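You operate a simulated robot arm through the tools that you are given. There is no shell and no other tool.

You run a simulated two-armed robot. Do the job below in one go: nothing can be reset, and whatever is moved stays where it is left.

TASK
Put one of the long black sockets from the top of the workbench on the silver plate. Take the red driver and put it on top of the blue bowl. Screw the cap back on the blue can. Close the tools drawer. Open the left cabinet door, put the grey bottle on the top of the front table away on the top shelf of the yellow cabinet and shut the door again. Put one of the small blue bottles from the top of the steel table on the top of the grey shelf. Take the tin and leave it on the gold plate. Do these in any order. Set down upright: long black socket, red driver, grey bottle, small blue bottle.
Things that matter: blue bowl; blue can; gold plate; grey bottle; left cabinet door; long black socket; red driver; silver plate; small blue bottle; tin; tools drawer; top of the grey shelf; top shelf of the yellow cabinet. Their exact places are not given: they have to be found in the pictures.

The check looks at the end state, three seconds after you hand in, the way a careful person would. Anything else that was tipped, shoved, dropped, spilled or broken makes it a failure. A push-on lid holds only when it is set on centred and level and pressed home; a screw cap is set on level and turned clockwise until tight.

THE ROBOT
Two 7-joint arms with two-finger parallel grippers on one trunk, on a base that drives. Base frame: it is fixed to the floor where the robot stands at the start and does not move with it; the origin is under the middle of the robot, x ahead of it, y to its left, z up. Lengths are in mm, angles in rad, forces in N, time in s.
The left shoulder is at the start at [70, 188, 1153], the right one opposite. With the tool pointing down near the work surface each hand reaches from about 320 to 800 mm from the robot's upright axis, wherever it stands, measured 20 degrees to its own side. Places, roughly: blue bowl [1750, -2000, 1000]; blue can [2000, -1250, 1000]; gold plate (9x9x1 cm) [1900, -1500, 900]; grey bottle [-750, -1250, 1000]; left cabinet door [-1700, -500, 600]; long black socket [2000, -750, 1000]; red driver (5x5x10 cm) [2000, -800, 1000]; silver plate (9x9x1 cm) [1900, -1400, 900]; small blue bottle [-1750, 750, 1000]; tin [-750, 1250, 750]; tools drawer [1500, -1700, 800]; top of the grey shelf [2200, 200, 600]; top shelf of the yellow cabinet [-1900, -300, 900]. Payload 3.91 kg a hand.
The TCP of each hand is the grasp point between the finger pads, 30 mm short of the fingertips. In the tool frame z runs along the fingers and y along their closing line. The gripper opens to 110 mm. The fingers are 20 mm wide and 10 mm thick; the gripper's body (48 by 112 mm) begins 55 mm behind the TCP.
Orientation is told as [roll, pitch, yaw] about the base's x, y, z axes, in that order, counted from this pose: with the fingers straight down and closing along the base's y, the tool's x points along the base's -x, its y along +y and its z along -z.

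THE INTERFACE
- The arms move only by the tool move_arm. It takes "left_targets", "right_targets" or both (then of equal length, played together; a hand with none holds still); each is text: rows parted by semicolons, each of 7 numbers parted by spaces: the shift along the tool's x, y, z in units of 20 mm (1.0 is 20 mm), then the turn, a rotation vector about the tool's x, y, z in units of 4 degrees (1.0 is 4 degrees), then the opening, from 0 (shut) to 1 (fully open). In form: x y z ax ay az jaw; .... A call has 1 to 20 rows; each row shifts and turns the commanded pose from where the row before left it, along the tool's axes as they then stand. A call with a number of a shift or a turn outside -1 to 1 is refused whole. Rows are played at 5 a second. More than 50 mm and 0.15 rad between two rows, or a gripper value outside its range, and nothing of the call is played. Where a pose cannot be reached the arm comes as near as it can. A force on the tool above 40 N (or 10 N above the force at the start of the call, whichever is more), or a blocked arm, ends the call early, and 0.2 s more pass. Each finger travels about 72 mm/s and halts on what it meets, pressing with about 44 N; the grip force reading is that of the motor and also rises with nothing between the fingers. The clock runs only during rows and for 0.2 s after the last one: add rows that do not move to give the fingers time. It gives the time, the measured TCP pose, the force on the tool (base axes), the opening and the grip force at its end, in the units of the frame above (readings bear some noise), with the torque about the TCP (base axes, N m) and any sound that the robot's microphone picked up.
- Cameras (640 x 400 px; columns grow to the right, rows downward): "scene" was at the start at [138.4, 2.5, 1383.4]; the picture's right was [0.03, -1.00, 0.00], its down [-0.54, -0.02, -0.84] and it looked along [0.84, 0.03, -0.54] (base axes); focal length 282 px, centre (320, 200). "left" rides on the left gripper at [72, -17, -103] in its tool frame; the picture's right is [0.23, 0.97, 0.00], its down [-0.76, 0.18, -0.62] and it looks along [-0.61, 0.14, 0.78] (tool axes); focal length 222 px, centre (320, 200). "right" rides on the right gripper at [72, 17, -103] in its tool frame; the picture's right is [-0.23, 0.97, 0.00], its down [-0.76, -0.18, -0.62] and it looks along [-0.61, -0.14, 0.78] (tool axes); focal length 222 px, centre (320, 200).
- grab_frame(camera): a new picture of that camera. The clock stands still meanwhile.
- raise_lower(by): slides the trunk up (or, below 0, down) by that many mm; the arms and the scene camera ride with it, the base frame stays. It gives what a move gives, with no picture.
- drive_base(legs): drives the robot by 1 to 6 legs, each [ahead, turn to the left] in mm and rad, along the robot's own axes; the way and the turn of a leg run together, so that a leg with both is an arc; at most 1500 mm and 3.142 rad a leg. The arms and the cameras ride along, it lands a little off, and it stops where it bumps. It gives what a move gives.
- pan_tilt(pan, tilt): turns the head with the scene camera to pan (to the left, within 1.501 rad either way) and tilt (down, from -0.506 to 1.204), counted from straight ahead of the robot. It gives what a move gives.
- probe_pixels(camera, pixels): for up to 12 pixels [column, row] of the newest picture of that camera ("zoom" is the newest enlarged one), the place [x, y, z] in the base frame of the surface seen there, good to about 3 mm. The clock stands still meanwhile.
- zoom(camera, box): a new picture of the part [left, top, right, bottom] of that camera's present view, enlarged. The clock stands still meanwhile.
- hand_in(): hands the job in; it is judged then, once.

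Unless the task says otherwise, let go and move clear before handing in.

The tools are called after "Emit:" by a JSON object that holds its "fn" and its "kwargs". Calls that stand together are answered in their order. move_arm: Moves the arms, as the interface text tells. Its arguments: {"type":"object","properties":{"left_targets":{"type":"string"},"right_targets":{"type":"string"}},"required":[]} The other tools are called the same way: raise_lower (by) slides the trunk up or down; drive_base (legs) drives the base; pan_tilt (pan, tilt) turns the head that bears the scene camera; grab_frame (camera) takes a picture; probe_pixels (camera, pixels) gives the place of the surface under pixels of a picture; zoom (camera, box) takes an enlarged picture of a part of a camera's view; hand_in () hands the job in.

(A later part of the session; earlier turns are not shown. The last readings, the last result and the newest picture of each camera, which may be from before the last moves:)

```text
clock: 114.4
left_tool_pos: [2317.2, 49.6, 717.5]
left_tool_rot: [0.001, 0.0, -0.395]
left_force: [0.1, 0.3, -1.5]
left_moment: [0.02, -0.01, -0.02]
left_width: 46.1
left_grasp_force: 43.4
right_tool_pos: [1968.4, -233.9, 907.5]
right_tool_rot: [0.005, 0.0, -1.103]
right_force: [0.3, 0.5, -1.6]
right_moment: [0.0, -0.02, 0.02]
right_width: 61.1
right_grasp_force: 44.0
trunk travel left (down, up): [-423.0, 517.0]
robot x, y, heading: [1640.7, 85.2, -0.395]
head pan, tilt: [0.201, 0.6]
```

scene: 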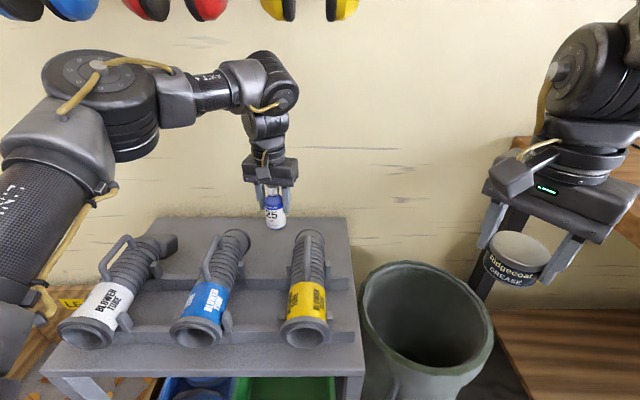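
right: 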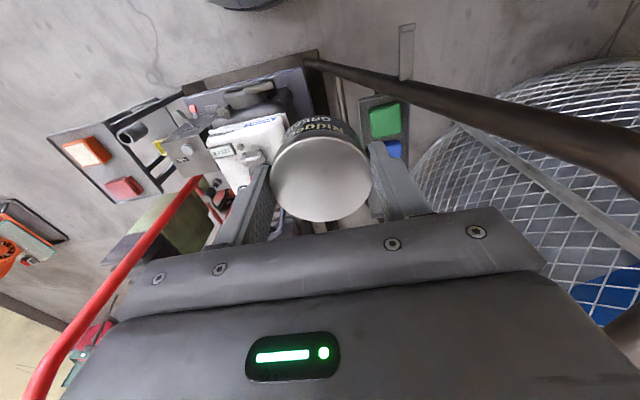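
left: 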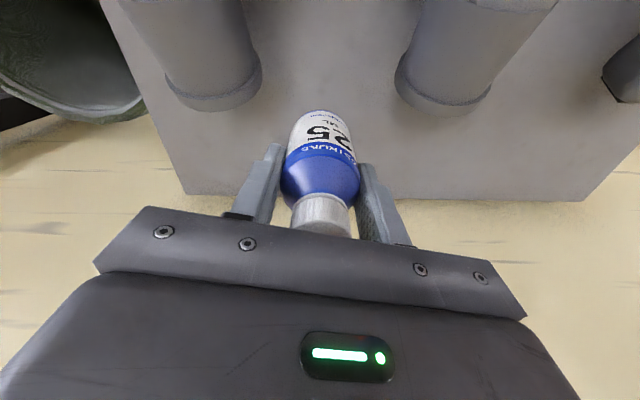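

Surface is z≈640; contact is expected near TCP 712. I'll lower in small steps and watch the force.

Emit:
{"fn": "move_arm", "kwargs": {"left_targets": "0 0 0.1 0 0 0 0.25; 0 0 0.1 0 0 0 0.25; 0 0 0 0 0 0 0.25"}}

Emit:
{"fn": "move_arm", "kwargs": {"left_targets": "0 0 0.06 0 0 0 0.25; 0 0 0 0 0 0 0.25"}}

Emit:
{"fn": "zoom", "kwargs": {"camera": "scene", "box": [210, 150, 350, 250]}}

```text
clock: 115.2
left_tool_pos: [2316.2, 48.2, 714.4]
left_tool_rot: [0.0, -0.001, -0.397]
left_force: [1.0, 0.1, -0.6]
left_moment: [0.01, 0.01, -0.01]
left_width: 45.9
left_grasp_force: 43.9
right_tool_pos: [1968.9, -235.4, 907.0]
right_tool_rot: [0.004, 0.0, -1.103]
right_force: [0.3, 0.9, -1.4]
right_moment: [0.01, -0.01, 0.01]
right_width: 60.9
right_grasp_force: 44.0
trunk travel left (down, up): [-423.0, 517.0]
robot x, y, heading: [1635.1, 83.4, -0.399]
head pan, tilt: [0.201, 0.6]
```

```text
clock: 115.8
left_tool_pos: [2316.5, 48.2, 713.3]
left_tool_rot: [-0.001, -0.001, -0.395]
left_force: [-0.2, 0.5, -1.3]
left_moment: [0.01, 0.02, 0.0]
left_width: 45.9
left_grasp_force: 43.9
right_tool_pos: [1968.0, -235.9, 906.4]
right_tool_rot: [0.004, 0.002, -1.104]
right_force: [-0.1, 0.6, -0.8]
right_moment: [-0.02, 0.01, -0.01]
right_width: 60.9
right_grasp_force: 43.6
trunk travel left (down, up): [-423.0, 517.0]
robot x, y, heading: [1638.9, 87.4, -0.395]
head pan, tilt: [0.201, 0.6]
```

```text
4.00 times, centred on (280, 200) of scene
```

zoom: 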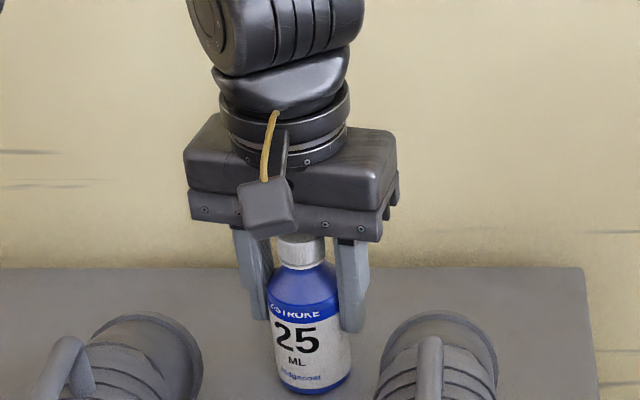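

Not yet in contact (force still about -1 N). I'll step down a little more until the force rises.

Emit:
{"fn": "move_arm", "kwargs": {"left_targets": "0 0 0.06 0 0 0 0.25; 0 0 0 0 0 0 0.25"}}

Emit:
{"fn": "move_arm", "kwargs": {"left_targets": "0 0 0.06 0 0 0 0.25; 0 0 0 0 0 0 0.25"}}

```text
clock: 116.4
left_tool_pos: [2316.9, 47.7, 711.8]
left_tool_rot: [-0.001, -0.003, -0.397]
left_force: [-0.6, 0.9, -1.3]
left_moment: [0.0, -0.02, -0.03]
left_width: 46.1
left_grasp_force: 44.0
right_tool_pos: [1967.7, -235.0, 906.4]
right_tool_rot: [0.004, -0.001, -1.102]
right_force: [0.0, 0.1, -1.3]
right_moment: [0.02, 0.02, 0.02]
right_width: 61.0
right_grasp_force: 43.9
trunk travel left (down, up): [-423.0, 517.0]
robot x, y, heading: [1637.2, 84.7, -0.397]
head pan, tilt: [0.201, 0.6]
```

```text
clock: 117.0
left_tool_pos: [2317.0, 49.1, 712.6]
left_tool_rot: [0.0, -0.004, -0.396]
left_force: [0.2, -0.9, 6.2]
left_moment: [0.07, 0.02, -0.04]
left_width: 46.2
left_grasp_force: 44.3
right_tool_pos: [1967.0, -235.1, 907.0]
right_tool_rot: [0.007, -0.001, -1.103]
right_force: [-1.0, 0.0, -0.7]
right_moment: [0.01, -0.03, 0.03]
right_width: 61.0
right_grasp_force: 44.2
trunk travel left (down, up): [-423.0, 517.0]
robot x, y, heading: [1634.5, 82.0, -0.392]
head pan, tilt: [0.201, 0.6]
```

Contact shows (+6 N). I'll open the jaw to release the bottle, then go straight up.

Emit:
{"fn": "move_arm", "kwargs": {"left_targets": "0 0 0 0 0 0 0.45; 0 0 0 0 0 0 0.55; 0 0 0 0 0 0 0.65; 0 0 0 0 0 0 0.7; 0 0 0 0 0 0 0.7"}}

Emit:
{"fn": "zoom", "kwargs": {"camera": "scene", "box": [210, 150, 350, 250]}}

Emit:
{"fn": "grab_frame", "kwargs": {"camera": "left"}}

```text
clock: 118.2
left_tool_pos: [2316.8, 49.2, 710.5]
left_tool_rot: [0.0, -0.001, -0.397]
left_force: [-0.7, 0.2, 0.7]
left_moment: [-0.01, 0.02, -0.02]
left_width: 77.0
left_grasp_force: 0.1
right_tool_pos: [1968.3, -235.2, 907.4]
right_tool_rot: [0.004, -0.001, -1.103]
right_force: [-0.1, 0.5, -0.7]
right_moment: [0.0, -0.01, 0.03]
right_width: 60.8
right_grasp_force: 44.2
trunk travel left (down, up): [-423.0, 517.0]
robot x, y, heading: [1641.6, 82.7, -0.393]
head pan, tilt: [0.201, 0.6]
```

```text
4.00 times, centred on (280, 200) of scene
```

zoom: 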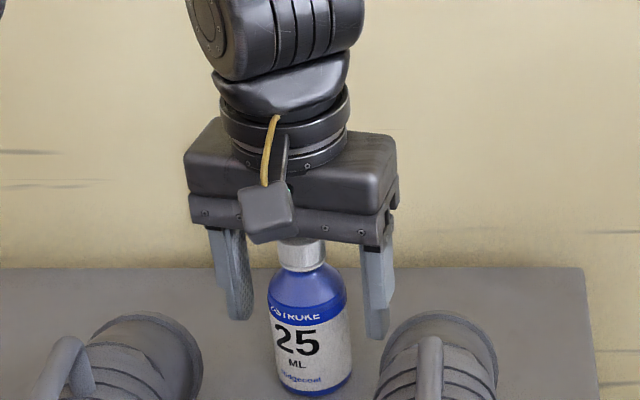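

```text
taken
```

left: 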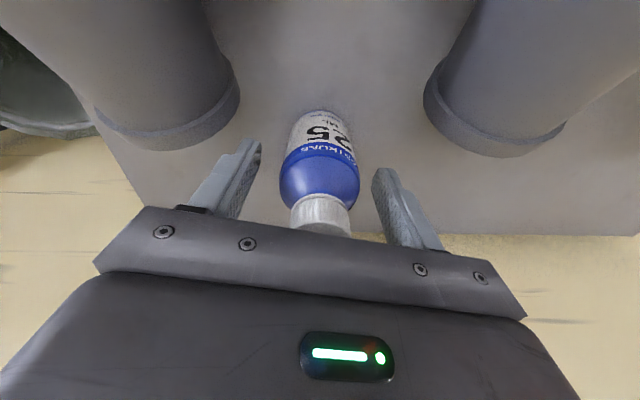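

The bottle stands on its own. I'll rise to TCP≈795 (wrist stays under the earmuffs) and then back out.

Emit:
{"fn": "move_arm", "kwargs": {"left_targets": "0 0 -0.5 0 0 0 0.7; 0 0 -0.75 0 0 0 0.7; 0 0 -0.75 0 0 0 0.7; 0 0 -0.75 0 0 0 0.7; 0 0 -0.75 0 0 0 0.7; 0 0 -0.7 0 0 0 0.7; 0.8 -0.12 0 0 0 0 0.7; 0.8 -0.12 0 0 0 0 0.7; 0.8 -0.12 0 0 0 0 0.7; 0.8 -0.12 0 0 0 0 0.7; 0.8 -0.12 0 0 0 0 0.7; 0.8 -0.12 0 0 0 0 0.7; 0.8 -0.12 0 0 0 0 0.7; 0.8 -0.12 0 0 0 0 0.7; 0 0 0 0 0 0 0.7"}}

Emit:
{"fn": "grab_frame", "kwargs": {"camera": "scene"}}

```text
clock: 121.4
left_tool_pos: [2191.1, 80.4, 794.6]
left_tool_rot: [0.0, -0.002, -0.396]
left_force: [0.4, 0.2, -0.9]
left_moment: [-0.01, 0.04, -0.02]
left_width: 77.2
left_grasp_force: 0.1
right_tool_pos: [1967.9, -234.4, 906.4]
right_tool_rot: [0.003, 0.001, -1.103]
right_force: [-0.3, 0.3, -1.7]
right_moment: [0.03, 0.01, 0.02]
right_width: 61.1
right_grasp_force: 44.2
trunk travel left (down, up): [-423.0, 517.0]
robot x, y, heading: [1635.9, 82.4, -0.398]
head pan, tilt: [0.201, 0.6]
```

```text
taken
```

scene: 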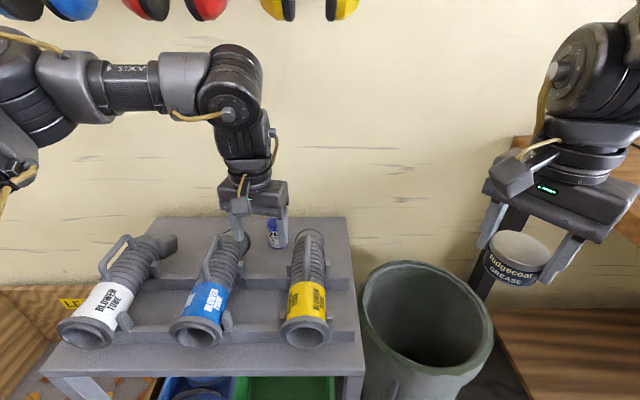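

The bottle stands at (275,235) behind the tubes. I'll back out a little further in the gap, narrow the jaws and rise above the tube handles.

Emit:
{"fn": "move_arm", "kwargs": {"left_targets": "0.75 0 0 0 0 0 0.4; 0.75 0 0 0 0 0 0.3; 0.74 0 0 0 0 0 0.3; 0 0 -0.9 0 0 0 0.3; 0 0 -0.9 0 0 0 0.3; 0 0 -0.9 0 0 0 0.3; 0 0 -0.9 0 0 0 0.3; 0 0 -0.9 0 0 0 0.3; 0 0 0 0 0 0 0.3"}}

Emit:
{"fn": "drive_base", "kwargs": {"legs": [[-350, 0]]}}

Emit:
{"fn": "grab_frame", "kwargs": {"camera": "scene"}}

```text
clock: 123.4
left_tool_pos: [2154.4, 100.8, 888.7]
left_tool_rot: [0.0, -0.002, -0.395]
left_force: [-0.8, -0.8, 0.4]
left_moment: [0.01, -0.05, -0.01]
left_width: 33.0
left_grasp_force: 0.0
left hand out of reach, approached as far as the arm can: row 3
right_tool_pos: [1967.6, -236.2, 907.2]
right_tool_rot: [0.003, 0.0, -1.103]
right_force: [1.0, 0.5, 0.2]
right_moment: [-0.02, 0.02, 0.01]
right_width: 61.0
right_grasp_force: 44.4
trunk travel left (down, up): [-423.0, 517.0]
robot x, y, heading: [1636.7, 80.4, -0.396]
head pan, tilt: [0.201, 0.6]
```

```text
clock: 125.7
left_tool_pos: [1829.4, 234.4, 890.0]
left_tool_rot: [0.0, -0.003, -0.395]
left_force: [0.3, 0.0, 0.4]
left_moment: [0.04, -0.03, 0.01]
left_width: 32.8
left_grasp_force: 0.0
right_tool_pos: [1644.3, -101.9, 907.4]
right_tool_rot: [0.005, -0.003, -1.103]
right_force: [-0.4, 0.5, -1.5]
right_moment: [0.02, 0.0, 0.01]
right_width: 61.0
right_grasp_force: 43.8
trunk travel left (down, up): [-423.0, 517.0]
robot x, y, heading: [1313.9, 219.7, -0.389]
head pan, tilt: [0.201, 0.6]
```

```text
taken
```

scene: 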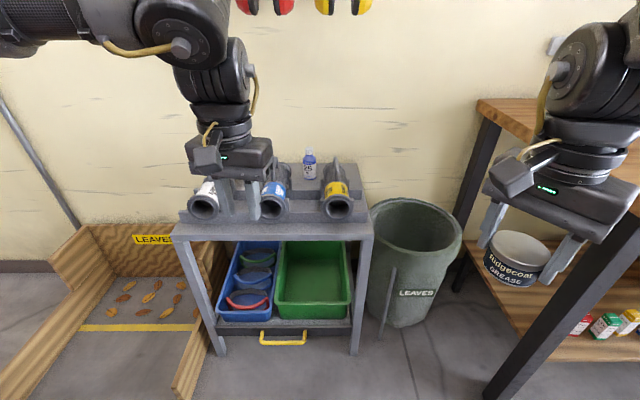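

The bottle stands upright on the shelf at (309,165). Next I'll raise the trunk and drive to the workbench front.

Emit:
{"fn": "raise_lower", "kwargs": {"by": 240}}

Emit:
{"fn": "drive_base", "kwargs": {"legs": [[0, -1.51], [850, 0], [0, 1.71]]}}

Emit:
{"fn": "pan_tilt", "kwargs": {"pan": 0.0, "tilt": 0.55}}

Emit:
{"fn": "grab_frame", "kwargs": {"camera": "scene"}}

```text
clock: 128.2
left_tool_pos: [1830.6, 233.6, 1127.8]
left_tool_rot: [-0.001, -0.001, -0.397]
left_force: [-0.7, -0.8, -0.8]
left_moment: [0.0, 0.0, -0.01]
left_width: 33.0
left_grasp_force: 0.1
right_tool_pos: [1645.6, -101.2, 1146.4]
right_tool_rot: [0.003, 0.0, -1.103]
right_force: [-0.6, 0.6, -0.9]
right_moment: [-0.03, -0.01, 0.0]
right_width: 61.4
right_grasp_force: 44.5
trunk travel left (down, up): [-663.0, 277.0]
robot x, y, heading: [1313.5, 220.1, -0.392]
head pan, tilt: [0.201, 0.6]
```

```text
clock: 140.5
left_tool_pos: [1557.5, -451.0, 1127.8]
left_tool_rot: [0.0, -0.003, -0.148]
left_force: [0.0, 0.0, -0.2]
left_moment: [-0.01, 0.01, -0.02]
left_width: 33.1
left_grasp_force: 0.0
right_tool_pos: [1461.1, -821.1, 1148.2]
right_tool_rot: [0.005, 0.001, -0.855]
right_force: [0.1, 0.5, -0.9]
right_moment: [0.02, -0.02, 0.02]
right_width: 61.1
right_grasp_force: 43.9
trunk travel left (down, up): [-663.0, 277.0]
robot x, y, heading: [1063.7, -598.0, -0.142]
head pan, tilt: [0.201, 0.6]
```

```text
clock: 141.2
left_tool_pos: [1557.7, -449.3, 1128.3]
left_tool_rot: [0.0, 0.0, -0.148]
left_force: [0.1, 0.2, -0.3]
left_moment: [-0.03, 0.01, 0.0]
left_width: 32.8
left_grasp_force: 0.0
right_tool_pos: [1460.4, -821.2, 1146.7]
right_tool_rot: [0.006, -0.002, -0.855]
right_force: [0.5, 0.0, -0.8]
right_moment: [0.01, -0.02, 0.04]
right_width: 61.2
right_grasp_force: 44.1
trunk travel left (down, up): [-663.0, 277.0]
robot x, y, heading: [1059.3, -591.8, -0.142]
head pan, tilt: [0.0, 0.55]
```

```text
taken
```

scene: 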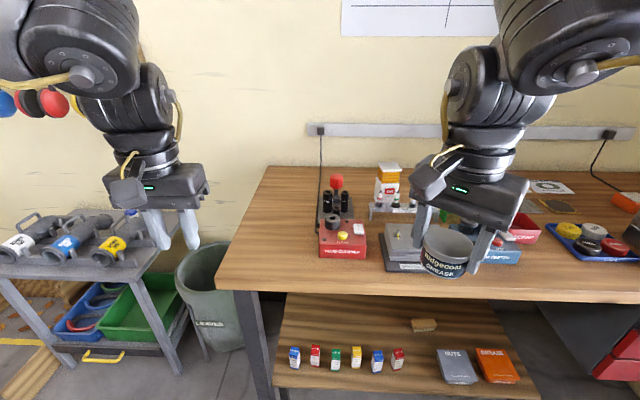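

The bench's left half is in view, the sockets near (330,200). I'll zoom on this part and then move along the bench to the right.

Emit:
{"fn": "zoom", "kwargs": {"camera": "scene", "box": [290, 140, 470, 280]}}

Emit:
{"fn": "zoom", "kwargs": {"camera": "scene", "box": [470, 150, 640, 290]}}

```text
2.86 times, centred on (380, 210) of scene
```

zoom: 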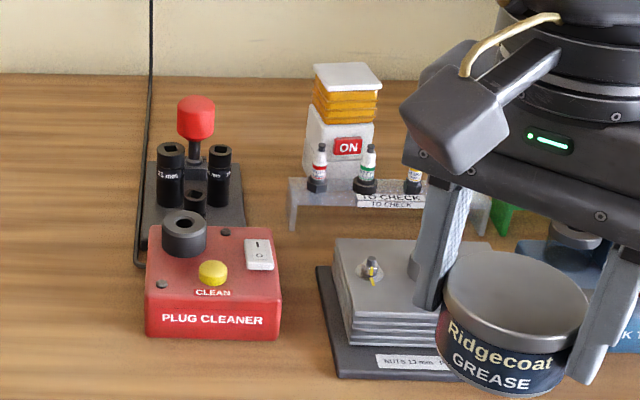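

```text
2.86 times, centred on (555, 220) of scene
```

zoom: 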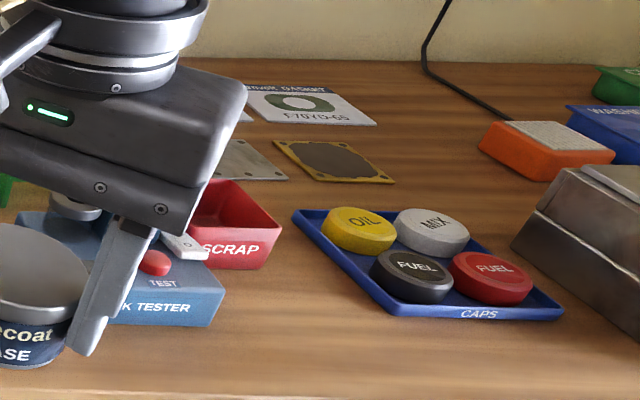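

The sockets and the red driver stand in a black holder (zoom 171,175 / 219,175 / 195,120), gold and silver gasket plates are at zoom2 (335,160)/(250,160), and caps lie on a blue tray. I'll move right along the bench.

Emit:
{"fn": "drive_base", "kwargs": {"legs": [[0, -1.62], [480, 0], [0, 1.57]]}}

Emit:
{"fn": "grab_frame", "kwargs": {"camera": "scene"}}

```text
clock: 151.8
left_tool_pos: [1469.0, -945.3, 1128.3]
left_tool_rot: [-0.001, -0.002, -0.207]
left_force: [-0.1, 0.7, 0.3]
left_moment: [0.03, 0.02, 0.0]
left_width: 33.2
left_grasp_force: 0.0
right_tool_pos: [1350.8, -1309.9, 1146.9]
right_tool_rot: [0.006, 0.0, -0.915]
right_force: [0.3, -0.1, -0.6]
right_moment: [-0.03, 0.02, 0.04]
right_width: 61.2
right_grasp_force: 44.3
trunk travel left (down, up): [-663.0, 277.0]
robot x, y, heading: [967.2, -1060.8, -0.202]
head pan, tilt: [0.0, 0.55]
```

```text
taken
```

scene: 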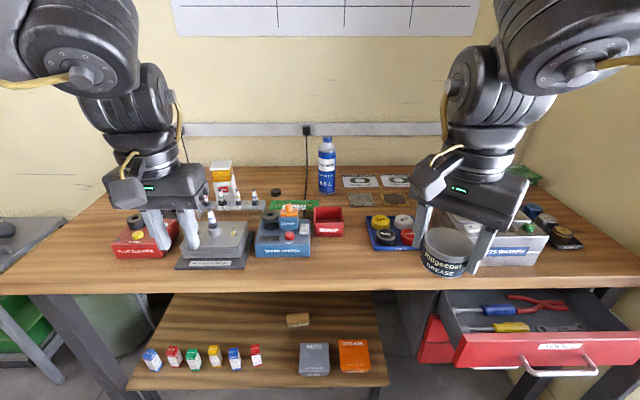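

Emit:
{"fn": "zoom", "kwargs": {"camera": "scene", "box": [240, 120, 420, 270]}}

Emit:
{"fn": "zoom", "kwargs": {"camera": "scene", "box": [430, 150, 640, 390]}}

```text
2.67 times, centred on (330, 195) of scene
```

zoom: 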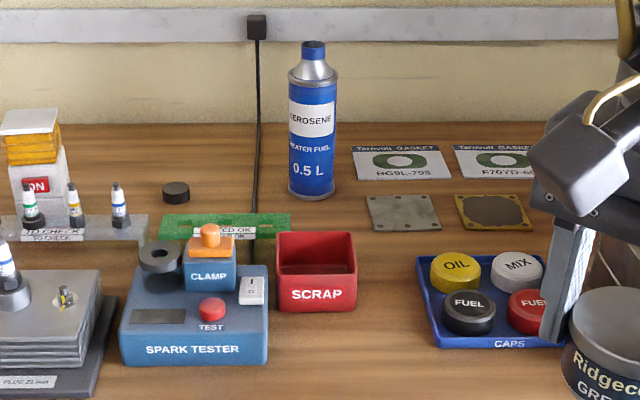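

```text
1.67 times, centred on (535, 270) of scene
```

zoom: 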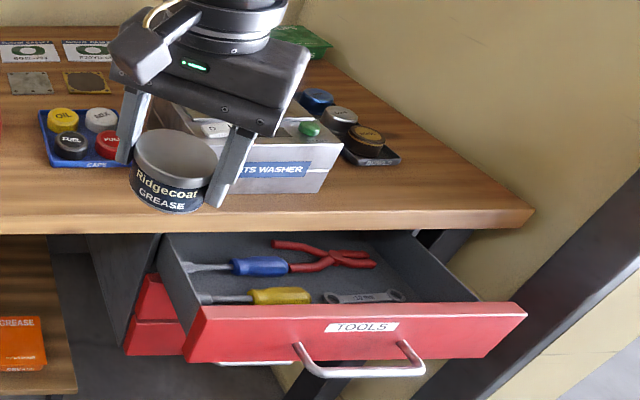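

The blue "KEROSENE" can is at zoom (313,130), a loose black cap lies at zoom (176,192), the TOOLS drawer is open at right. I'll probe the plates, can and cap.

Emit:
{"fn": "zoom", "kwargs": {"camera": "scene", "box": [290, 125, 410, 225]}}

Emit:
{"fn": "probe_pixels", "kwargs": {"camera": "scene", "pixels": [[395, 205], [350, 205], [378, 198], [391, 199], [327, 142], [327, 190], [306, 192], [306, 188], [390, 200], [440, 290], [620, 278], [300, 290]]}}

```text
4.00 times, centred on (350, 175) of scene
```

zoom: 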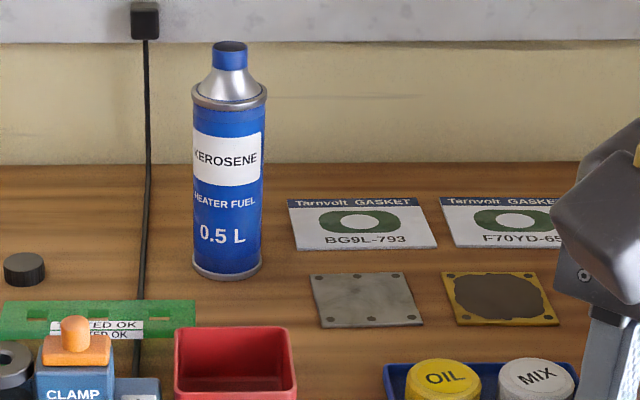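

```text
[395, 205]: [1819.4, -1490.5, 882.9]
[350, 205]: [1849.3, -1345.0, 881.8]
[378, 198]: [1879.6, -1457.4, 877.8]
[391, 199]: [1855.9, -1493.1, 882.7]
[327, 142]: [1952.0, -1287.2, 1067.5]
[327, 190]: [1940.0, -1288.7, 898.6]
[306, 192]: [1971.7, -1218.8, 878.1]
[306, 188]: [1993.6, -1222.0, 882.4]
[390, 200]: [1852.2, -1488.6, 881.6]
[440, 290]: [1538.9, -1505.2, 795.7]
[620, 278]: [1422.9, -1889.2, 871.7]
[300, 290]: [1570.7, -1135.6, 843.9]
```

I'll probe using the zoomed picture for the plate corners, cap and can neck.

Emit:
{"fn": "probe_pixels", "kwargs": {"camera": "zoom", "pixels": [[498, 298], [366, 300], [445, 275], [537, 275], [558, 318], [458, 324], [315, 278], [404, 275], [422, 322], [325, 324], [24, 268], [230, 48]]}}

Emit:
{"fn": "probe_pixels", "kwargs": {"camera": "zoom", "pixels": [[24, 258], [6, 270], [43, 270], [24, 285], [215, 50], [245, 50], [230, 65], [230, 60], [228, 275], [195, 180], [262, 180], [229, 180]]}}

```text
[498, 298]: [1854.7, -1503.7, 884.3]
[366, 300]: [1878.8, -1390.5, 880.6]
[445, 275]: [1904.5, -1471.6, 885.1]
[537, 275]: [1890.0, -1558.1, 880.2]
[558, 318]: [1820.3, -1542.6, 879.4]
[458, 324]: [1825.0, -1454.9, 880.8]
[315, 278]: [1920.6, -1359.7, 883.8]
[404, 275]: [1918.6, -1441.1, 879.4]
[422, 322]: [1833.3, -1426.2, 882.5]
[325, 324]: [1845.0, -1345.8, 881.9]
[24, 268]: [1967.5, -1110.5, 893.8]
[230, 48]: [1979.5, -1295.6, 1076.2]
```

```text
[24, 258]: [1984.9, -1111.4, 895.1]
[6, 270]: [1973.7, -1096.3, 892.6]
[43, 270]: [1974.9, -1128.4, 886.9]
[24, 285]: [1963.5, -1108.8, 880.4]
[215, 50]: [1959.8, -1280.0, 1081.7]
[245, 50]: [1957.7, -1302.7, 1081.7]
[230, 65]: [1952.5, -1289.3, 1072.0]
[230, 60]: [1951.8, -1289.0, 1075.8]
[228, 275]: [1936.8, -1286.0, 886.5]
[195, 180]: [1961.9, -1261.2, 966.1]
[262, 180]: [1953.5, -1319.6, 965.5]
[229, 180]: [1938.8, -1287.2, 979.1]
```

Gold plate centre ≈ (1860,-1507), silver ≈ (1879,-1393), cap ≈ (1981,-1112,895 top), can neck ≈ (1968,-1291,1082 top). To know how close I may drive, I'll look down beside the robot to see its base.

Emit:
{"fn": "pan_tilt", "kwargs": {"pan": 1.5, "tilt": 1.2}}

Emit:
{"fn": "grab_frame", "kwargs": {"camera": "scene"}}

```text
clock: 153.4
left_tool_pos: [1469.5, -945.7, 1128.0]
left_tool_rot: [0.0, -0.001, -0.208]
left_force: [-0.4, -0.8, 0.0]
left_moment: [-0.01, 0.01, 0.0]
left_width: 32.9
left_grasp_force: 0.1
right_tool_pos: [1351.7, -1310.1, 1146.5]
right_tool_rot: [0.006, -0.004, -0.915]
right_force: [-0.2, 0.2, -1.1]
right_moment: [-0.02, 0.0, 0.03]
right_width: 60.9
right_grasp_force: 44.4
trunk travel left (down, up): [-663.0, 277.0]
robot x, y, heading: [969.4, -1061.3, -0.209]
head pan, tilt: [1.499, 1.201]
```

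```text
taken
```

scene: 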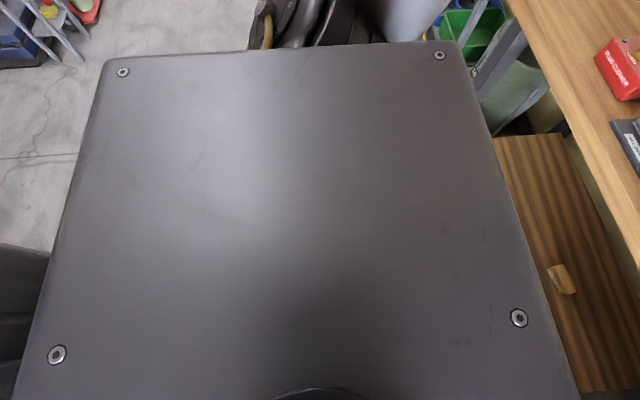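

At the picture's left edge (20,300) something dark lies behind the torso; I'll probe it and the floor limits.

Emit:
{"fn": "probe_pixels", "kwargs": {"camera": "scene", "pixels": [[20, 300], [10, 260], [5, 380], [45, 248], [60, 200], [250, 42], [500, 150], [560, 380], [320, 45], [110, 60], [460, 40]]}}

```text
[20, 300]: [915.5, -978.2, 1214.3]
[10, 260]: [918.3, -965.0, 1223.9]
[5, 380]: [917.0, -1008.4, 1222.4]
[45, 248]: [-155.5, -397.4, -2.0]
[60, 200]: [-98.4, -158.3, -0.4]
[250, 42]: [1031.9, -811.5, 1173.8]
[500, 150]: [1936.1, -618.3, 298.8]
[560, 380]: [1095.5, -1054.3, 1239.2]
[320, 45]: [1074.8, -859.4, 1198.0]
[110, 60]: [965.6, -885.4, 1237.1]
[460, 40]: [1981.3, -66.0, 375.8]
```

That doesn't show the base. I'll rotate the free left hand about its axis so its camera looks back at the base.

Emit:
{"fn": "move_arm", "kwargs": {"left_targets": "0 0 0 0 0 -1 0.3; 0 0 0 0 0 -1 0.3; 0 0 0 0 0 -1 0.3; 0 0 0 0 0 -1 0.3; 0 0 0 0 0 -1 0.3; 0 0 0 0 0 -1 0.3; 0 0 0 0 0 -1 0.3; 0 0 0 0 0 -1 0.3; 0 0 0 0 0 -1 0.3; 0 0 0 0 0 -1 0.3; 0 0 0 0 0 -1 0.3; 0 0 0 0 0 -1 0.3; 0 0 0 0 0 -1 0.3; 0 0 0 0 0 -1 0.3; 0 0 0 0 0 -1 0.3; 0 0 0 0 0 -1 0.3; 0 0 0 0 0 -1 0.3; 0 0 0 0 0 -1 0.3; 0 0 0 0 0 -1 0.3; 0 0 0 0 0 -1 0.3"}}

Emit:
{"fn": "grab_frame", "kwargs": {"camera": "left"}}

```text
clock: 157.6
left_tool_pos: [1477.3, -968.4, 1140.5]
left_tool_rot: [-0.002, -0.003, -0.066]
left_force: [0.2, -0.2, -0.5]
left_moment: [0.0, 0.02, 0.0]
left_width: 33.2
left_grasp_force: 0.0
left hand out of reach, approached as far as the arm can: row 2, 3, 4, 5, 6, 7, 8, 9, 10, 11, 12, 13, 14, 15, 16, 17, 18, 19, 20
right_tool_pos: [1351.8, -1310.3, 1147.5]
right_tool_rot: [0.004, -0.001, -0.915]
right_force: [0.5, 0.4, -0.3]
right_moment: [0.01, 0.01, -0.03]
right_width: 60.9
right_grasp_force: 44.4
trunk travel left (down, up): [-663.0, 277.0]
robot x, y, heading: [966.5, -1059.2, -0.206]
head pan, tilt: [1.499, 1.201]
```

```text
taken
```

left: 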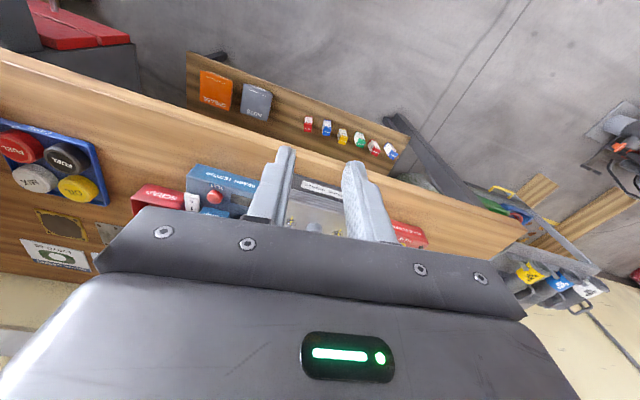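

The wrist only turned 0.14 rad that way before its limit. I'll try the other direction.

Emit:
{"fn": "move_arm", "kwargs": {"left_targets": "0 0 0 0 0 1 0.3; 0 0 0 0 0 1 0.3; 0 0 0 0 0 1 0.3; 0 0 0 0 0 1 0.3; 0 0 0 0 0 1 0.3; 0 0 0 0 0 1 0.3; 0 0 0 0 0 1 0.3; 0 0 0 0 0 1 0.3; 0 0 0 0 0 1 0.3; 0 0 0 0 0 1 0.3; 0 0 0 0 0 1 0.3; 0 0 0 0 0 1 0.3; 0 0 0 0 0 1 0.3; 0 0 0 0 0 1 0.3; 0 0 0 0 0 1 0.3; 0 0 0 0 0 1 0.3; 0 0 0 0 0 1 0.3; 0 0 0 0 0 1 0.3; 0 0 0 0 0 1 0.3; 0 0 0 0 0 1 0.3"}}

Emit:
{"fn": "grab_frame", "kwargs": {"camera": "left"}}

```text
clock: 161.8
left_tool_pos: [1477.4, -968.0, 1140.1]
left_tool_rot: [0.002, 0.0, -1.465]
left_force: [-0.8, 0.3, -0.3]
left_moment: [0.01, -0.01, 0.02]
left_width: 32.8
left_grasp_force: 0.1
right_tool_pos: [1350.4, -1310.5, 1147.0]
right_tool_rot: [0.005, -0.002, -0.914]
right_force: [-0.1, -1.5, -1.6]
right_moment: [0.03, 0.04, 0.01]
right_width: 61.2
right_grasp_force: 43.9
trunk travel left (down, up): [-663.0, 277.0]
robot x, y, heading: [960.9, -1055.8, -0.201]
head pan, tilt: [1.499, 1.201]
```

```text
taken
```

left: 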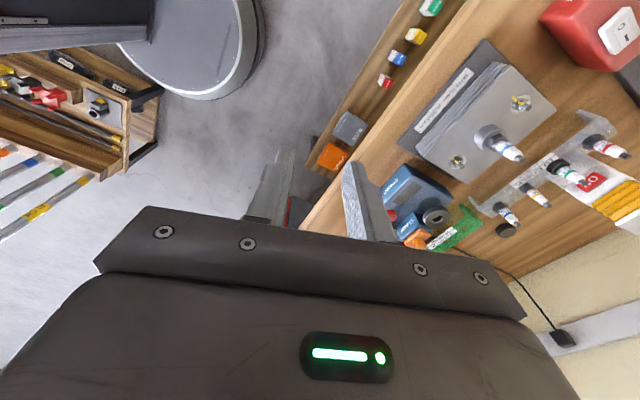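

The robot's round grey base shows at (190,40). I'll probe its rim to get the radius.

Emit:
{"fn": "probe_pixels", "kwargs": {"camera": "left", "pixels": [[205, 94], [250, 40], [245, 60], [160, 85], [190, 50], [262, 40], [215, 100], [230, 5], [140, 65]]}}

```text
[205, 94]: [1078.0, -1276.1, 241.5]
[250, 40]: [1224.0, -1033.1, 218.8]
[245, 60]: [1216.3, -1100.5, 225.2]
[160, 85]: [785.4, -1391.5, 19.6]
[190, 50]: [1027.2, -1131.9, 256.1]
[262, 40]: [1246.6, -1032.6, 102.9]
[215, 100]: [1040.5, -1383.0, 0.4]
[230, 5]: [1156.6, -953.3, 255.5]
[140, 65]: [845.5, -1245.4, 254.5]
```

The base is a disc of about 285 mm radius, 255 mm high, so I can stand ~310 mm from the bench edge. I'll turn both hands back square to the robot.

Emit:
{"fn": "move_arm", "kwargs": {"left_targets": "0 0 0 0 0 -1 0.3; 0 0 0 0 0 -1 0.3; 0 0 0 0 0 -1 0.3; 0 0 0 0 0 -1 0.3; 0 0 0 0 0 -1 0.3; 0 0 0 0 0 -1 0.3; 0 0 0 0 0 -1 0.3; 0 0 0 0 0 -1 0.3; 0 0 0 0 0 -1 0.3; 0 0 0 0 0 -1 0.3; 0 0 0 0 0 -1 0.3; 0 0 0 0 0 -1 0.3; 0 0 0 0 0 -1 0.3; 0 0 0 0 0 -1 0.3; 0 0 0 0 0 -1 0.3; 0 0 0 0 0 -1 0.3; 0 0 0 0 0 -1 0.3; 0 0 0 0 0 -1 0.3; 0 0 0 0 0 0 0.3", "right_targets": "0 0 0 0 0 -0.928 0.4; 0 0 0 0 0 -0.928 0.4; 0 0 0 0 0 -0.928 0.4; 0 0 0 0 0 -0.928 0.4; 0 0 0 0 0 -0.928 0.4; 0 0 0 0 0 -0.928 0.4; 0 0 0 0 0 -0.928 0.4; 0 0 0 0 0 -0.928 0.4; 0 0 0 0 0 -0.928 0.4; 0 0 0 0 0 -0.928 0.4; 0 0 0 0 0 -0.928 0.4; 0 0 0 0 0 0 0.4; 0 0 0 0 0 0 0.4; 0 0 0 0 0 0 0.4; 0 0 0 0 0 0 0.4; 0 0 0 0 0 0 0.4; 0 0 0 0 0 0 0.4; 0 0 0 0 0 0 0.4; 0 0 0 0 0 0 0.4"}}

Emit:
{"fn": "pan_tilt", "kwargs": {"pan": -0.2, "tilt": 0.6}}

```text
clock: 165.8
left_tool_pos: [1478.4, -968.9, 1140.2]
left_tool_rot: [0.001, -0.003, -0.205]
left_force: [-0.3, 0.3, -0.8]
left_moment: [-0.03, 0.03, -0.01]
left_width: 33.0
left_grasp_force: 0.0
right_tool_pos: [1351.1, -1309.1, 1146.6]
right_tool_rot: [0.004, -0.001, -0.203]
right_force: [-0.1, -0.7, -1.7]
right_moment: [-0.01, 0.0, 0.01]
right_width: 61.1
right_grasp_force: 43.7
trunk travel left (down, up): [-663.0, 277.0]
robot x, y, heading: [969.1, -1059.9, -0.202]
head pan, tilt: [1.499, 1.201]
```

```text
clock: 167.6
left_tool_pos: [1477.9, -968.3, 1139.6]
left_tool_rot: [0.0, -0.003, -0.207]
left_force: [-0.8, 0.5, -0.3]
left_moment: [0.02, -0.01, 0.04]
left_width: 33.2
left_grasp_force: 0.0
right_tool_pos: [1350.6, -1310.1, 1147.5]
right_tool_rot: [0.003, -0.005, -0.204]
right_force: [0.0, -0.9, -1.5]
right_moment: [-0.01, 0.04, -0.01]
right_width: 60.9
right_grasp_force: 43.6
trunk travel left (down, up): [-663.0, 277.0]
robot x, y, heading: [967.3, -1060.3, -0.207]
head pan, tilt: [-0.201, 0.6]
```

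I'll drive to about (1242,-1196), heading -0.19, 310 mm from the bench edge.

Emit:
{"fn": "drive_base", "kwargs": {"legs": [[0, -0.253], [307, 0], [0, 0.27]]}}

Emit:
{"fn": "grab_frame", "kwargs": {"camera": "scene"}}

Emit:
{"fn": "grab_frame", "kwargs": {"camera": "right"}}

```text
clock: 171.4
left_tool_pos: [1754.7, -1098.7, 1141.0]
left_tool_rot: [0.0, -0.001, -0.192]
left_force: [0.5, 0.4, 0.7]
left_moment: [-0.02, 0.0, 0.04]
left_width: 33.0
left_grasp_force: 0.0
right_tool_pos: [1631.8, -1441.8, 1146.6]
right_tool_rot: [0.004, -0.004, -0.188]
right_force: [-0.8, 0.5, -1.5]
right_moment: [0.02, 0.03, 0.01]
right_width: 61.1
right_grasp_force: 43.2
trunk travel left (down, up): [-663.0, 277.0]
robot x, y, heading: [1245.4, -1194.2, -0.19]
head pan, tilt: [-0.201, 0.6]
```

```text
taken
```

scene: 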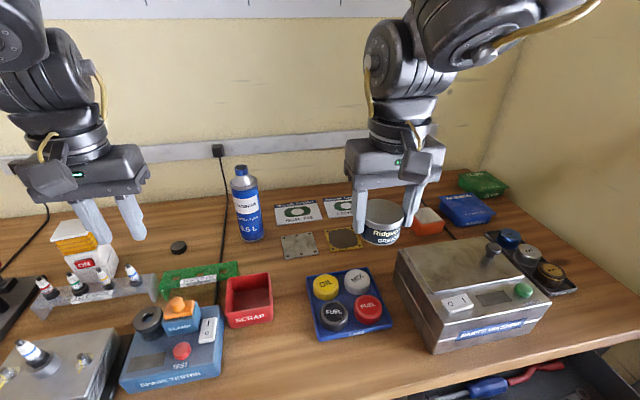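

```text
taken
```

right: 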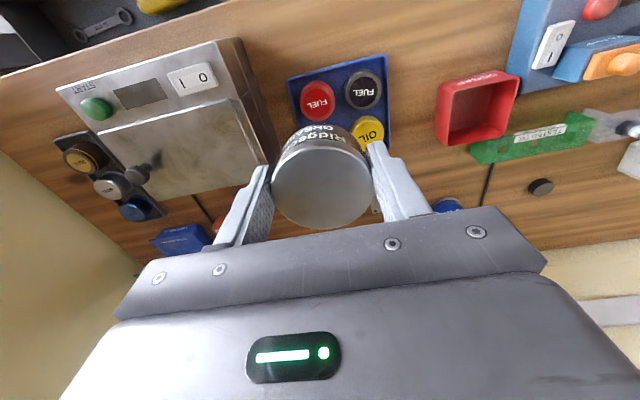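

Good view of the bench. I'll zoom in on the right end to identify the blue bowl and on the plates.

Emit:
{"fn": "zoom", "kwargs": {"camera": "scene", "box": [400, 150, 640, 320]}}

Emit:
{"fn": "zoom", "kwargs": {"camera": "scene", "box": [150, 150, 400, 350]}}

```text
2.35 times, centred on (520, 235) of scene
```

zoom: 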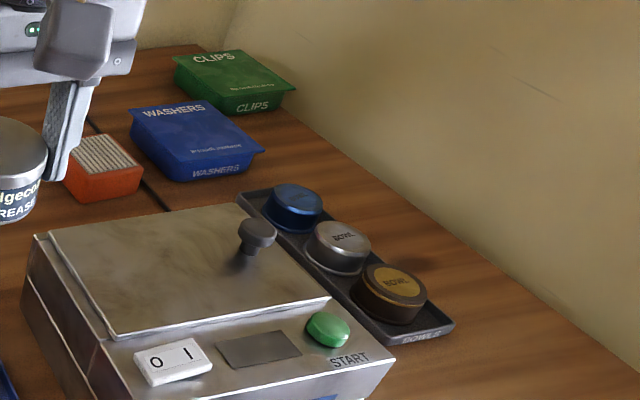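

```text
2.00 times, centred on (275, 250) of scene
```

zoom: 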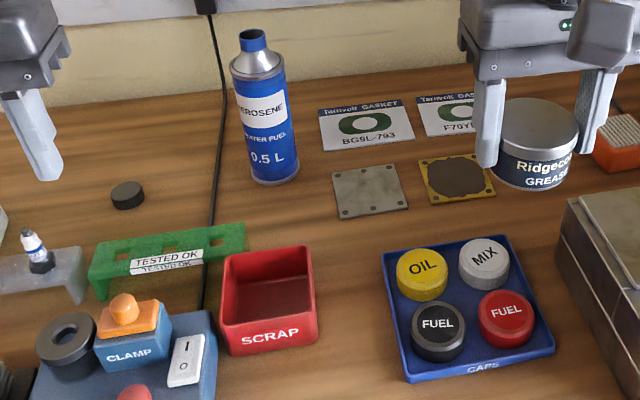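

The bowls (blue, silver, gold) sit on a "BOWLS" tray at the bench's right end. I'll re-probe the gold and silver plates, cap and can from this closer view.

Emit:
{"fn": "probe_pixels", "kwargs": {"camera": "zoom", "pixels": [[458, 178], [421, 161], [480, 155], [493, 192], [432, 202], [370, 190], [335, 172], [397, 166], [408, 206], [342, 217], [128, 187], [252, 35]]}}

Emit:
{"fn": "probe_pixels", "kwargs": {"camera": "scene", "pixels": [[300, 262], [355, 265], [290, 320], [395, 255], [340, 285], [510, 237], [501, 240], [520, 240], [525, 253], [550, 270]]}}

```text
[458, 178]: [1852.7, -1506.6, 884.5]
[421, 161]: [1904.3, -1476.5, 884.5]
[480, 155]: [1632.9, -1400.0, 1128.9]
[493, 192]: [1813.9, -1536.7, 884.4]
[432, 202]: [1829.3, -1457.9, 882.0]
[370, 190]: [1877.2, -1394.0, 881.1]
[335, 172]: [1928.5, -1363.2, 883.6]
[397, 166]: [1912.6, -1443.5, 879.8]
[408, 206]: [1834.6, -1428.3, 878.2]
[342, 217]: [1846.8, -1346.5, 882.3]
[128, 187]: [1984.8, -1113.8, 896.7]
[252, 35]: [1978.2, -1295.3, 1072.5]
```

```text
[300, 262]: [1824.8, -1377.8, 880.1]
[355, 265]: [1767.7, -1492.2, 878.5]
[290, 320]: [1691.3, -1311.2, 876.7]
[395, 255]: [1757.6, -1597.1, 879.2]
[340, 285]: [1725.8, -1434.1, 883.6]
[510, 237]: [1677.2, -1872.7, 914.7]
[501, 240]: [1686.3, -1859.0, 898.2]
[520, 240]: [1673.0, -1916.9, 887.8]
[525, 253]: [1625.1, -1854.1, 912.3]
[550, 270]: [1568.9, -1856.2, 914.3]
```

Gold plate centre (1859,-1507), top z≈883. I'll carry the tin over it, first forward and down to about z 1000.

Emit:
{"fn": "move_arm", "kwargs": {"right_targets": "-0.98 -0.09 0.6 0 0 0 0.4; -0.98 -0.09 0.6 0 0 0 0.4; -0.98 -0.09 0.6 0 0 0 0.4; -0.98 -0.09 0.6 0 0 0 0.4; -0.98 -0.09 0.6 0 0 0 0.4; -0.98 -0.09 0.6 0 0 0 0.4; -0.98 -0.09 0.6 0 0 0 0.4; -0.98 -0.09 0.6 0 0 0 0.4; -0.98 -0.09 0.6 0 0 0 0.4; -0.98 -0.09 0.6 0 0 0 0.4; -0.98 -0.09 0.6 0 0 0 0.4; -0.98 -0.09 0.6 0 0 0 0.4; 0 0 0 0 0 0 0.4"}}

Emit:
{"fn": "grab_frame", "kwargs": {"camera": "right"}}

Emit:
{"fn": "grab_frame", "kwargs": {"camera": "scene"}}

```text
clock: 174.2
left_tool_pos: [1754.7, -1098.1, 1141.4]
left_tool_rot: [0.0, -0.002, -0.193]
left_force: [0.7, 1.2, -0.5]
left_moment: [0.01, -0.01, 0.0]
left_width: 33.1
left_grasp_force: 0.1
right_tool_pos: [1774.8, -1378.4, 989.7]
right_tool_rot: [0.005, -0.008, -0.194]
right_force: [0.0, -0.2, -1.2]
right_moment: [-0.03, 0.0, -0.03]
right_width: 60.9
right_grasp_force: 44.1
right hand out of reach, approached as far as the arm can: row 1, 2, 3, 4, 5, 6, 7, 8, 9, 10, 11, 12
trunk travel left (down, up): [-663.0, 277.0]
robot x, y, heading: [1244.2, -1193.5, -0.191]
head pan, tilt: [-0.201, 0.6]
```

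```text
taken
```

right: 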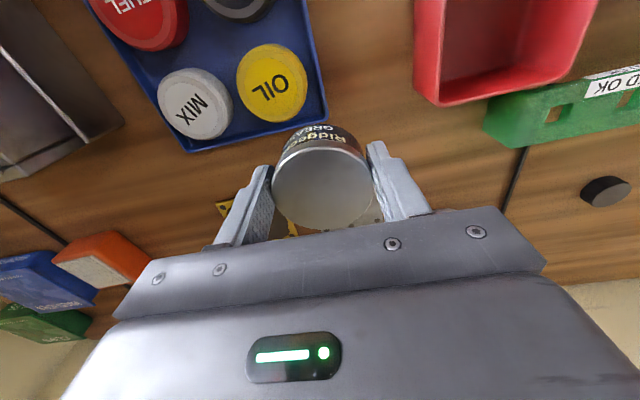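

```text
taken
```

scene: 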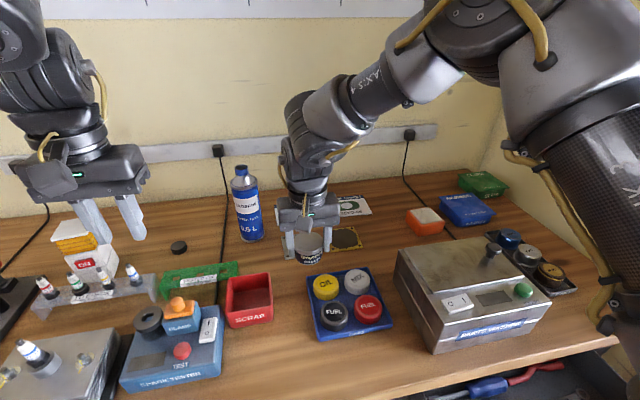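

The wrist is at a turning limit when square to the robot, so the hand slid to (1775,-1378). I'll turn the right hand by about -0.63 rad yaw, which gave free reach before, then continue.

Emit:
{"fn": "move_arm", "kwargs": {"right_targets": "0 0 -0.5 0 0 1 0.4; 0 0 -0.5 0 0 1 0.4; 0 0 -0.5 0 0 1 0.4; 0 0 -0.5 0 0 1 0.4; 0 0 0 0 0 1 0.4; 0 0 0 0 0 1 0.4; 0 0 0 0 0 1 0.4; 0 0 0 0 0 1 0.4; 0 0 0 0 0 1 0.4; 0 0 0 0 0 0 0.4"}}

```text
clock: 176.4
left_tool_pos: [1753.9, -1098.1, 1139.1]
left_tool_rot: [0.0, -0.001, -0.192]
left_force: [-0.6, 0.5, -0.7]
left_moment: [0.01, 0.01, -0.01]
left_width: 33.3
left_grasp_force: 0.1
right_tool_pos: [1775.5, -1379.7, 1029.6]
right_tool_rot: [0.006, -0.002, -0.818]
right_force: [-0.1, 0.7, -1.5]
right_moment: [0.0, 0.0, 0.01]
right_width: 61.0
right_grasp_force: 43.9
trunk travel left (down, up): [-663.0, 277.0]
robot x, y, heading: [1243.4, -1193.0, -0.188]
head pan, tilt: [-0.201, 0.6]
```

Turning worked. Now I'll move over the gold plate's centre (1859,-1507), lowering to about z 980.

Emit:
{"fn": "move_arm", "kwargs": {"right_targets": "-0.9375 -0.164 0.3 0 0 0 0.4; -0.9375 -0.164 0.3 0 0 0 0.4; -0.9375 -0.164 0.3 0 0 0 0.4; -0.9375 -0.164 0.3 0 0 0 0.4; -0.9375 -0.164 0.3 0 0 0 0.4; -0.9375 -0.164 0.3 0 0 0 0.4; -0.9375 -0.164 0.3 0 0 0 0.4; -0.9375 -0.164 0.3 0 0 0 0.4; 0 0 0 0 0 0 0.4"}}

Emit:
{"fn": "grab_frame", "kwargs": {"camera": "right"}}

Emit:
{"fn": "grab_frame", "kwargs": {"camera": "scene"}}

```text
clock: 178.4
left_tool_pos: [1754.1, -1098.2, 1140.0]
left_tool_rot: [-0.001, -0.001, -0.191]
left_force: [-0.7, 0.2, 0.0]
left_moment: [0.01, -0.04, 0.01]
left_width: 32.9
left_grasp_force: 0.0
right_tool_pos: [1858.2, -1506.8, 982.5]
right_tool_rot: [0.005, -0.002, -0.816]
right_force: [-0.1, 0.6, -0.8]
right_moment: [-0.02, -0.03, -0.03]
right_width: 61.0
right_grasp_force: 44.5
trunk travel left (down, up): [-663.0, 277.0]
robot x, y, heading: [1246.6, -1196.5, -0.187]
head pan, tilt: [-0.201, 0.6]
```

```text
taken
```

right: 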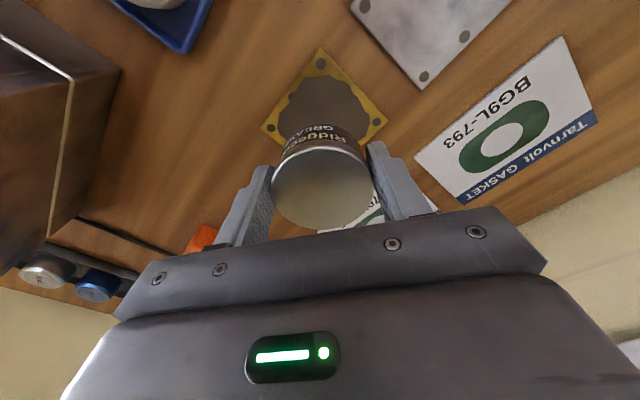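

```text
taken
```

scene: 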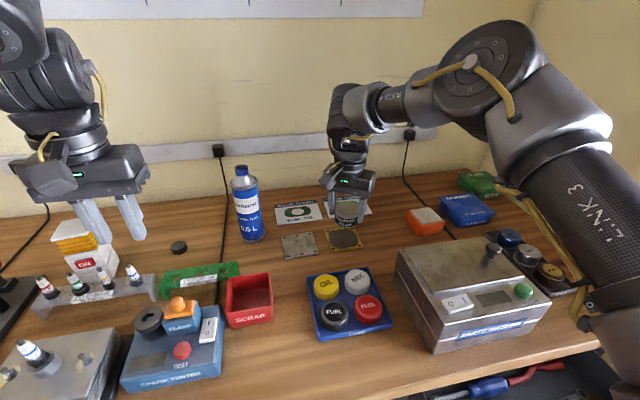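

The tin hangs over the gold plate. I'll lower to TCP≈935, then step down until contact.

Emit:
{"fn": "move_arm", "kwargs": {"right_targets": "0 0 0.8 0 0 0 0.4; 0 0 0.8 0 0 0 0.4; 0 0 0.7 0 0 0 0.4; 0 0 0 0 0 0 0.4; 0 0 0 0 0 0 0.4"}}

Emit:
{"fn": "move_arm", "kwargs": {"right_targets": "0 0 0.1 0 0 0 0.4; 0 0 0 0 0 0 0.4"}}

Emit:
{"fn": "move_arm", "kwargs": {"right_targets": "0 0 0.08 0 0 0 0.4; 0 0 0 0 0 0 0.4"}}

Emit:
{"fn": "zoom", "kwargs": {"camera": "scene", "box": [270, 150, 430, 270]}}

```text
clock: 179.6
left_tool_pos: [1753.7, -1097.8, 1140.6]
left_tool_rot: [-0.002, -0.001, -0.192]
left_force: [0.4, 0.1, -0.5]
left_moment: [-0.02, -0.04, -0.02]
left_width: 33.1
left_grasp_force: 0.1
right_tool_pos: [1859.3, -1508.6, 936.8]
right_tool_rot: [0.004, -0.003, -0.817]
right_force: [0.7, -0.2, -0.7]
right_moment: [-0.02, 0.03, 0.02]
right_width: 61.4
right_grasp_force: 44.1
trunk travel left (down, up): [-663.0, 277.0]
robot x, y, heading: [1242.7, -1193.4, -0.189]
head pan, tilt: [-0.201, 0.6]
```

```text
clock: 180.2
left_tool_pos: [1754.5, -1097.5, 1141.3]
left_tool_rot: [0.0, -0.001, -0.19]
left_force: [0.1, 0.0, 0.0]
left_moment: [0.01, 0.02, 0.01]
left_width: 33.2
left_grasp_force: 0.0
right_tool_pos: [1859.0, -1508.1, 933.4]
right_tool_rot: [0.005, -0.003, -0.818]
right_force: [-1.2, -0.6, -0.1]
right_moment: [0.01, 0.0, -0.02]
right_width: 61.0
right_grasp_force: 44.5
trunk travel left (down, up): [-663.0, 277.0]
robot x, y, heading: [1238.7, -1196.6, -0.189]
head pan, tilt: [-0.201, 0.6]
```

```text
clock: 180.8
left_tool_pos: [1754.4, -1098.4, 1139.6]
left_tool_rot: [0.0, -0.002, -0.192]
left_force: [-0.2, -0.3, -0.3]
left_moment: [-0.01, 0.0, -0.01]
left_width: 32.9
left_grasp_force: 0.0
right_tool_pos: [1859.3, -1507.1, 933.3]
right_tool_rot: [0.006, -0.001, -0.816]
right_force: [0.1, 0.1, -0.8]
right_moment: [-0.01, 0.05, -0.05]
right_width: 61.1
right_grasp_force: 44.3
trunk travel left (down, up): [-663.0, 277.0]
robot x, y, heading: [1241.9, -1194.9, -0.195]
head pan, tilt: [-0.201, 0.6]
```

```text
3.33 times, centred on (350, 210) of scene
```

zoom: 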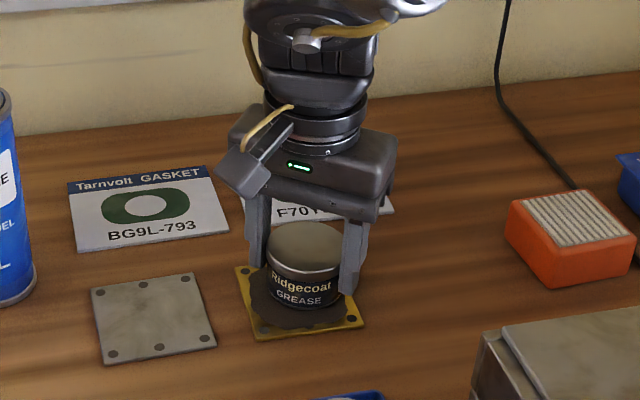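

The tin is centred on the plate in the picture (305,298). I'll continue stepping down to contact.

Emit:
{"fn": "move_arm", "kwargs": {"right_targets": "0 0 0.08 0 0 0 0.4; 0 0 0 0 0 0 0.4"}}

Emit:
{"fn": "move_arm", "kwargs": {"right_targets": "0 0 0.08 0 0 0 0.4; 0 0 0 0 0 0 0.4"}}

Emit:
{"fn": "move_arm", "kwargs": {"right_targets": "0 0 0.06 0 0 0 0.4; 0 0 0 0 0 0 0.4"}}

```text
clock: 181.4
left_tool_pos: [1753.6, -1097.8, 1141.0]
left_tool_rot: [0.0, -0.001, -0.192]
left_force: [-0.8, -0.8, -0.8]
left_moment: [0.02, 0.0, -0.02]
left_width: 33.0
left_grasp_force: 0.0
right_tool_pos: [1858.4, -1507.9, 930.9]
right_tool_rot: [0.005, -0.002, -0.818]
right_force: [-0.4, -0.4, -1.6]
right_moment: [0.01, -0.03, -0.04]
right_width: 61.0
right_grasp_force: 43.5
trunk travel left (down, up): [-663.0, 277.0]
robot x, y, heading: [1246.4, -1197.1, -0.189]
head pan, tilt: [-0.201, 0.6]
```

```text
clock: 182.0
left_tool_pos: [1753.1, -1098.7, 1141.3]
left_tool_rot: [-0.001, -0.002, -0.191]
left_force: [-0.5, -0.6, 0.3]
left_moment: [0.0, 0.02, 0.01]
left_width: 33.2
left_grasp_force: 0.0
right_tool_pos: [1857.7, -1507.8, 929.1]
right_tool_rot: [0.004, -0.002, -0.816]
right_force: [-0.6, 1.1, -1.4]
right_moment: [-0.01, -0.01, -0.01]
right_width: 60.9
right_grasp_force: 44.3
trunk travel left (down, up): [-663.0, 277.0]
robot x, y, heading: [1241.1, -1196.4, -0.189]
head pan, tilt: [-0.201, 0.6]
```

```text
clock: 182.6
left_tool_pos: [1754.0, -1097.6, 1140.5]
left_tool_rot: [0.001, -0.001, -0.192]
left_force: [0.0, -0.7, 0.6]
left_moment: [-0.01, -0.01, -0.01]
left_width: 33.2
left_grasp_force: 0.0
right_tool_pos: [1858.3, -1507.4, 928.1]
right_tool_rot: [0.005, -0.001, -0.818]
right_force: [0.0, -1.0, -1.2]
right_moment: [-0.01, 0.0, 0.01]
right_width: 61.1
right_grasp_force: 43.8
trunk travel left (down, up): [-663.0, 277.0]
robot x, y, heading: [1246.6, -1195.3, -0.191]
head pan, tilt: [-0.201, 0.6]
```

Emit:
{"fn": "move_arm", "kwargs": {"right_targets": "0 0 0.06 0 0 0 0.4; 0 0 0 0 0 0 0.4"}}

Emit:
{"fn": "move_arm", "kwargs": {"right_targets": "0 0 0.06 0 0 0 0.4; 0 0 0 0 0 0 0.4"}}

```text
clock: 183.2
left_tool_pos: [1753.3, -1099.1, 1140.6]
left_tool_rot: [-0.001, -0.002, -0.191]
left_force: [0.7, 0.4, -0.6]
left_moment: [0.02, 0.01, 0.0]
left_width: 33.2
left_grasp_force: 0.0
right_tool_pos: [1857.5, -1507.7, 927.2]
right_tool_rot: [0.007, -0.001, -0.817]
right_force: [1.6, -1.4, 2.8]
right_moment: [-0.15, 0.01, 0.06]
right_width: 60.9
right_grasp_force: 43.9
trunk travel left (down, up): [-663.0, 277.0]
robot x, y, heading: [1244.7, -1195.2, -0.193]
head pan, tilt: [-0.201, 0.6]
```

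```text
clock: 183.8
left_tool_pos: [1752.8, -1098.2, 1141.1]
left_tool_rot: [0.002, 0.001, -0.192]
left_force: [0.3, 0.7, -0.1]
left_moment: [-0.01, -0.03, -0.01]
left_width: 33.0
left_grasp_force: 0.1
right_tool_pos: [1858.8, -1508.1, 928.3]
right_tool_rot: [0.007, -0.005, -0.818]
right_force: [3.9, -2.3, 10.3]
right_moment: [-0.3, 0.08, 0.07]
right_width: 61.0
right_grasp_force: 44.1
trunk travel left (down, up): [-663.0, 277.0]
robot x, y, heading: [1244.4, -1199.0, -0.19]
head pan, tilt: [-0.201, 0.6]
```

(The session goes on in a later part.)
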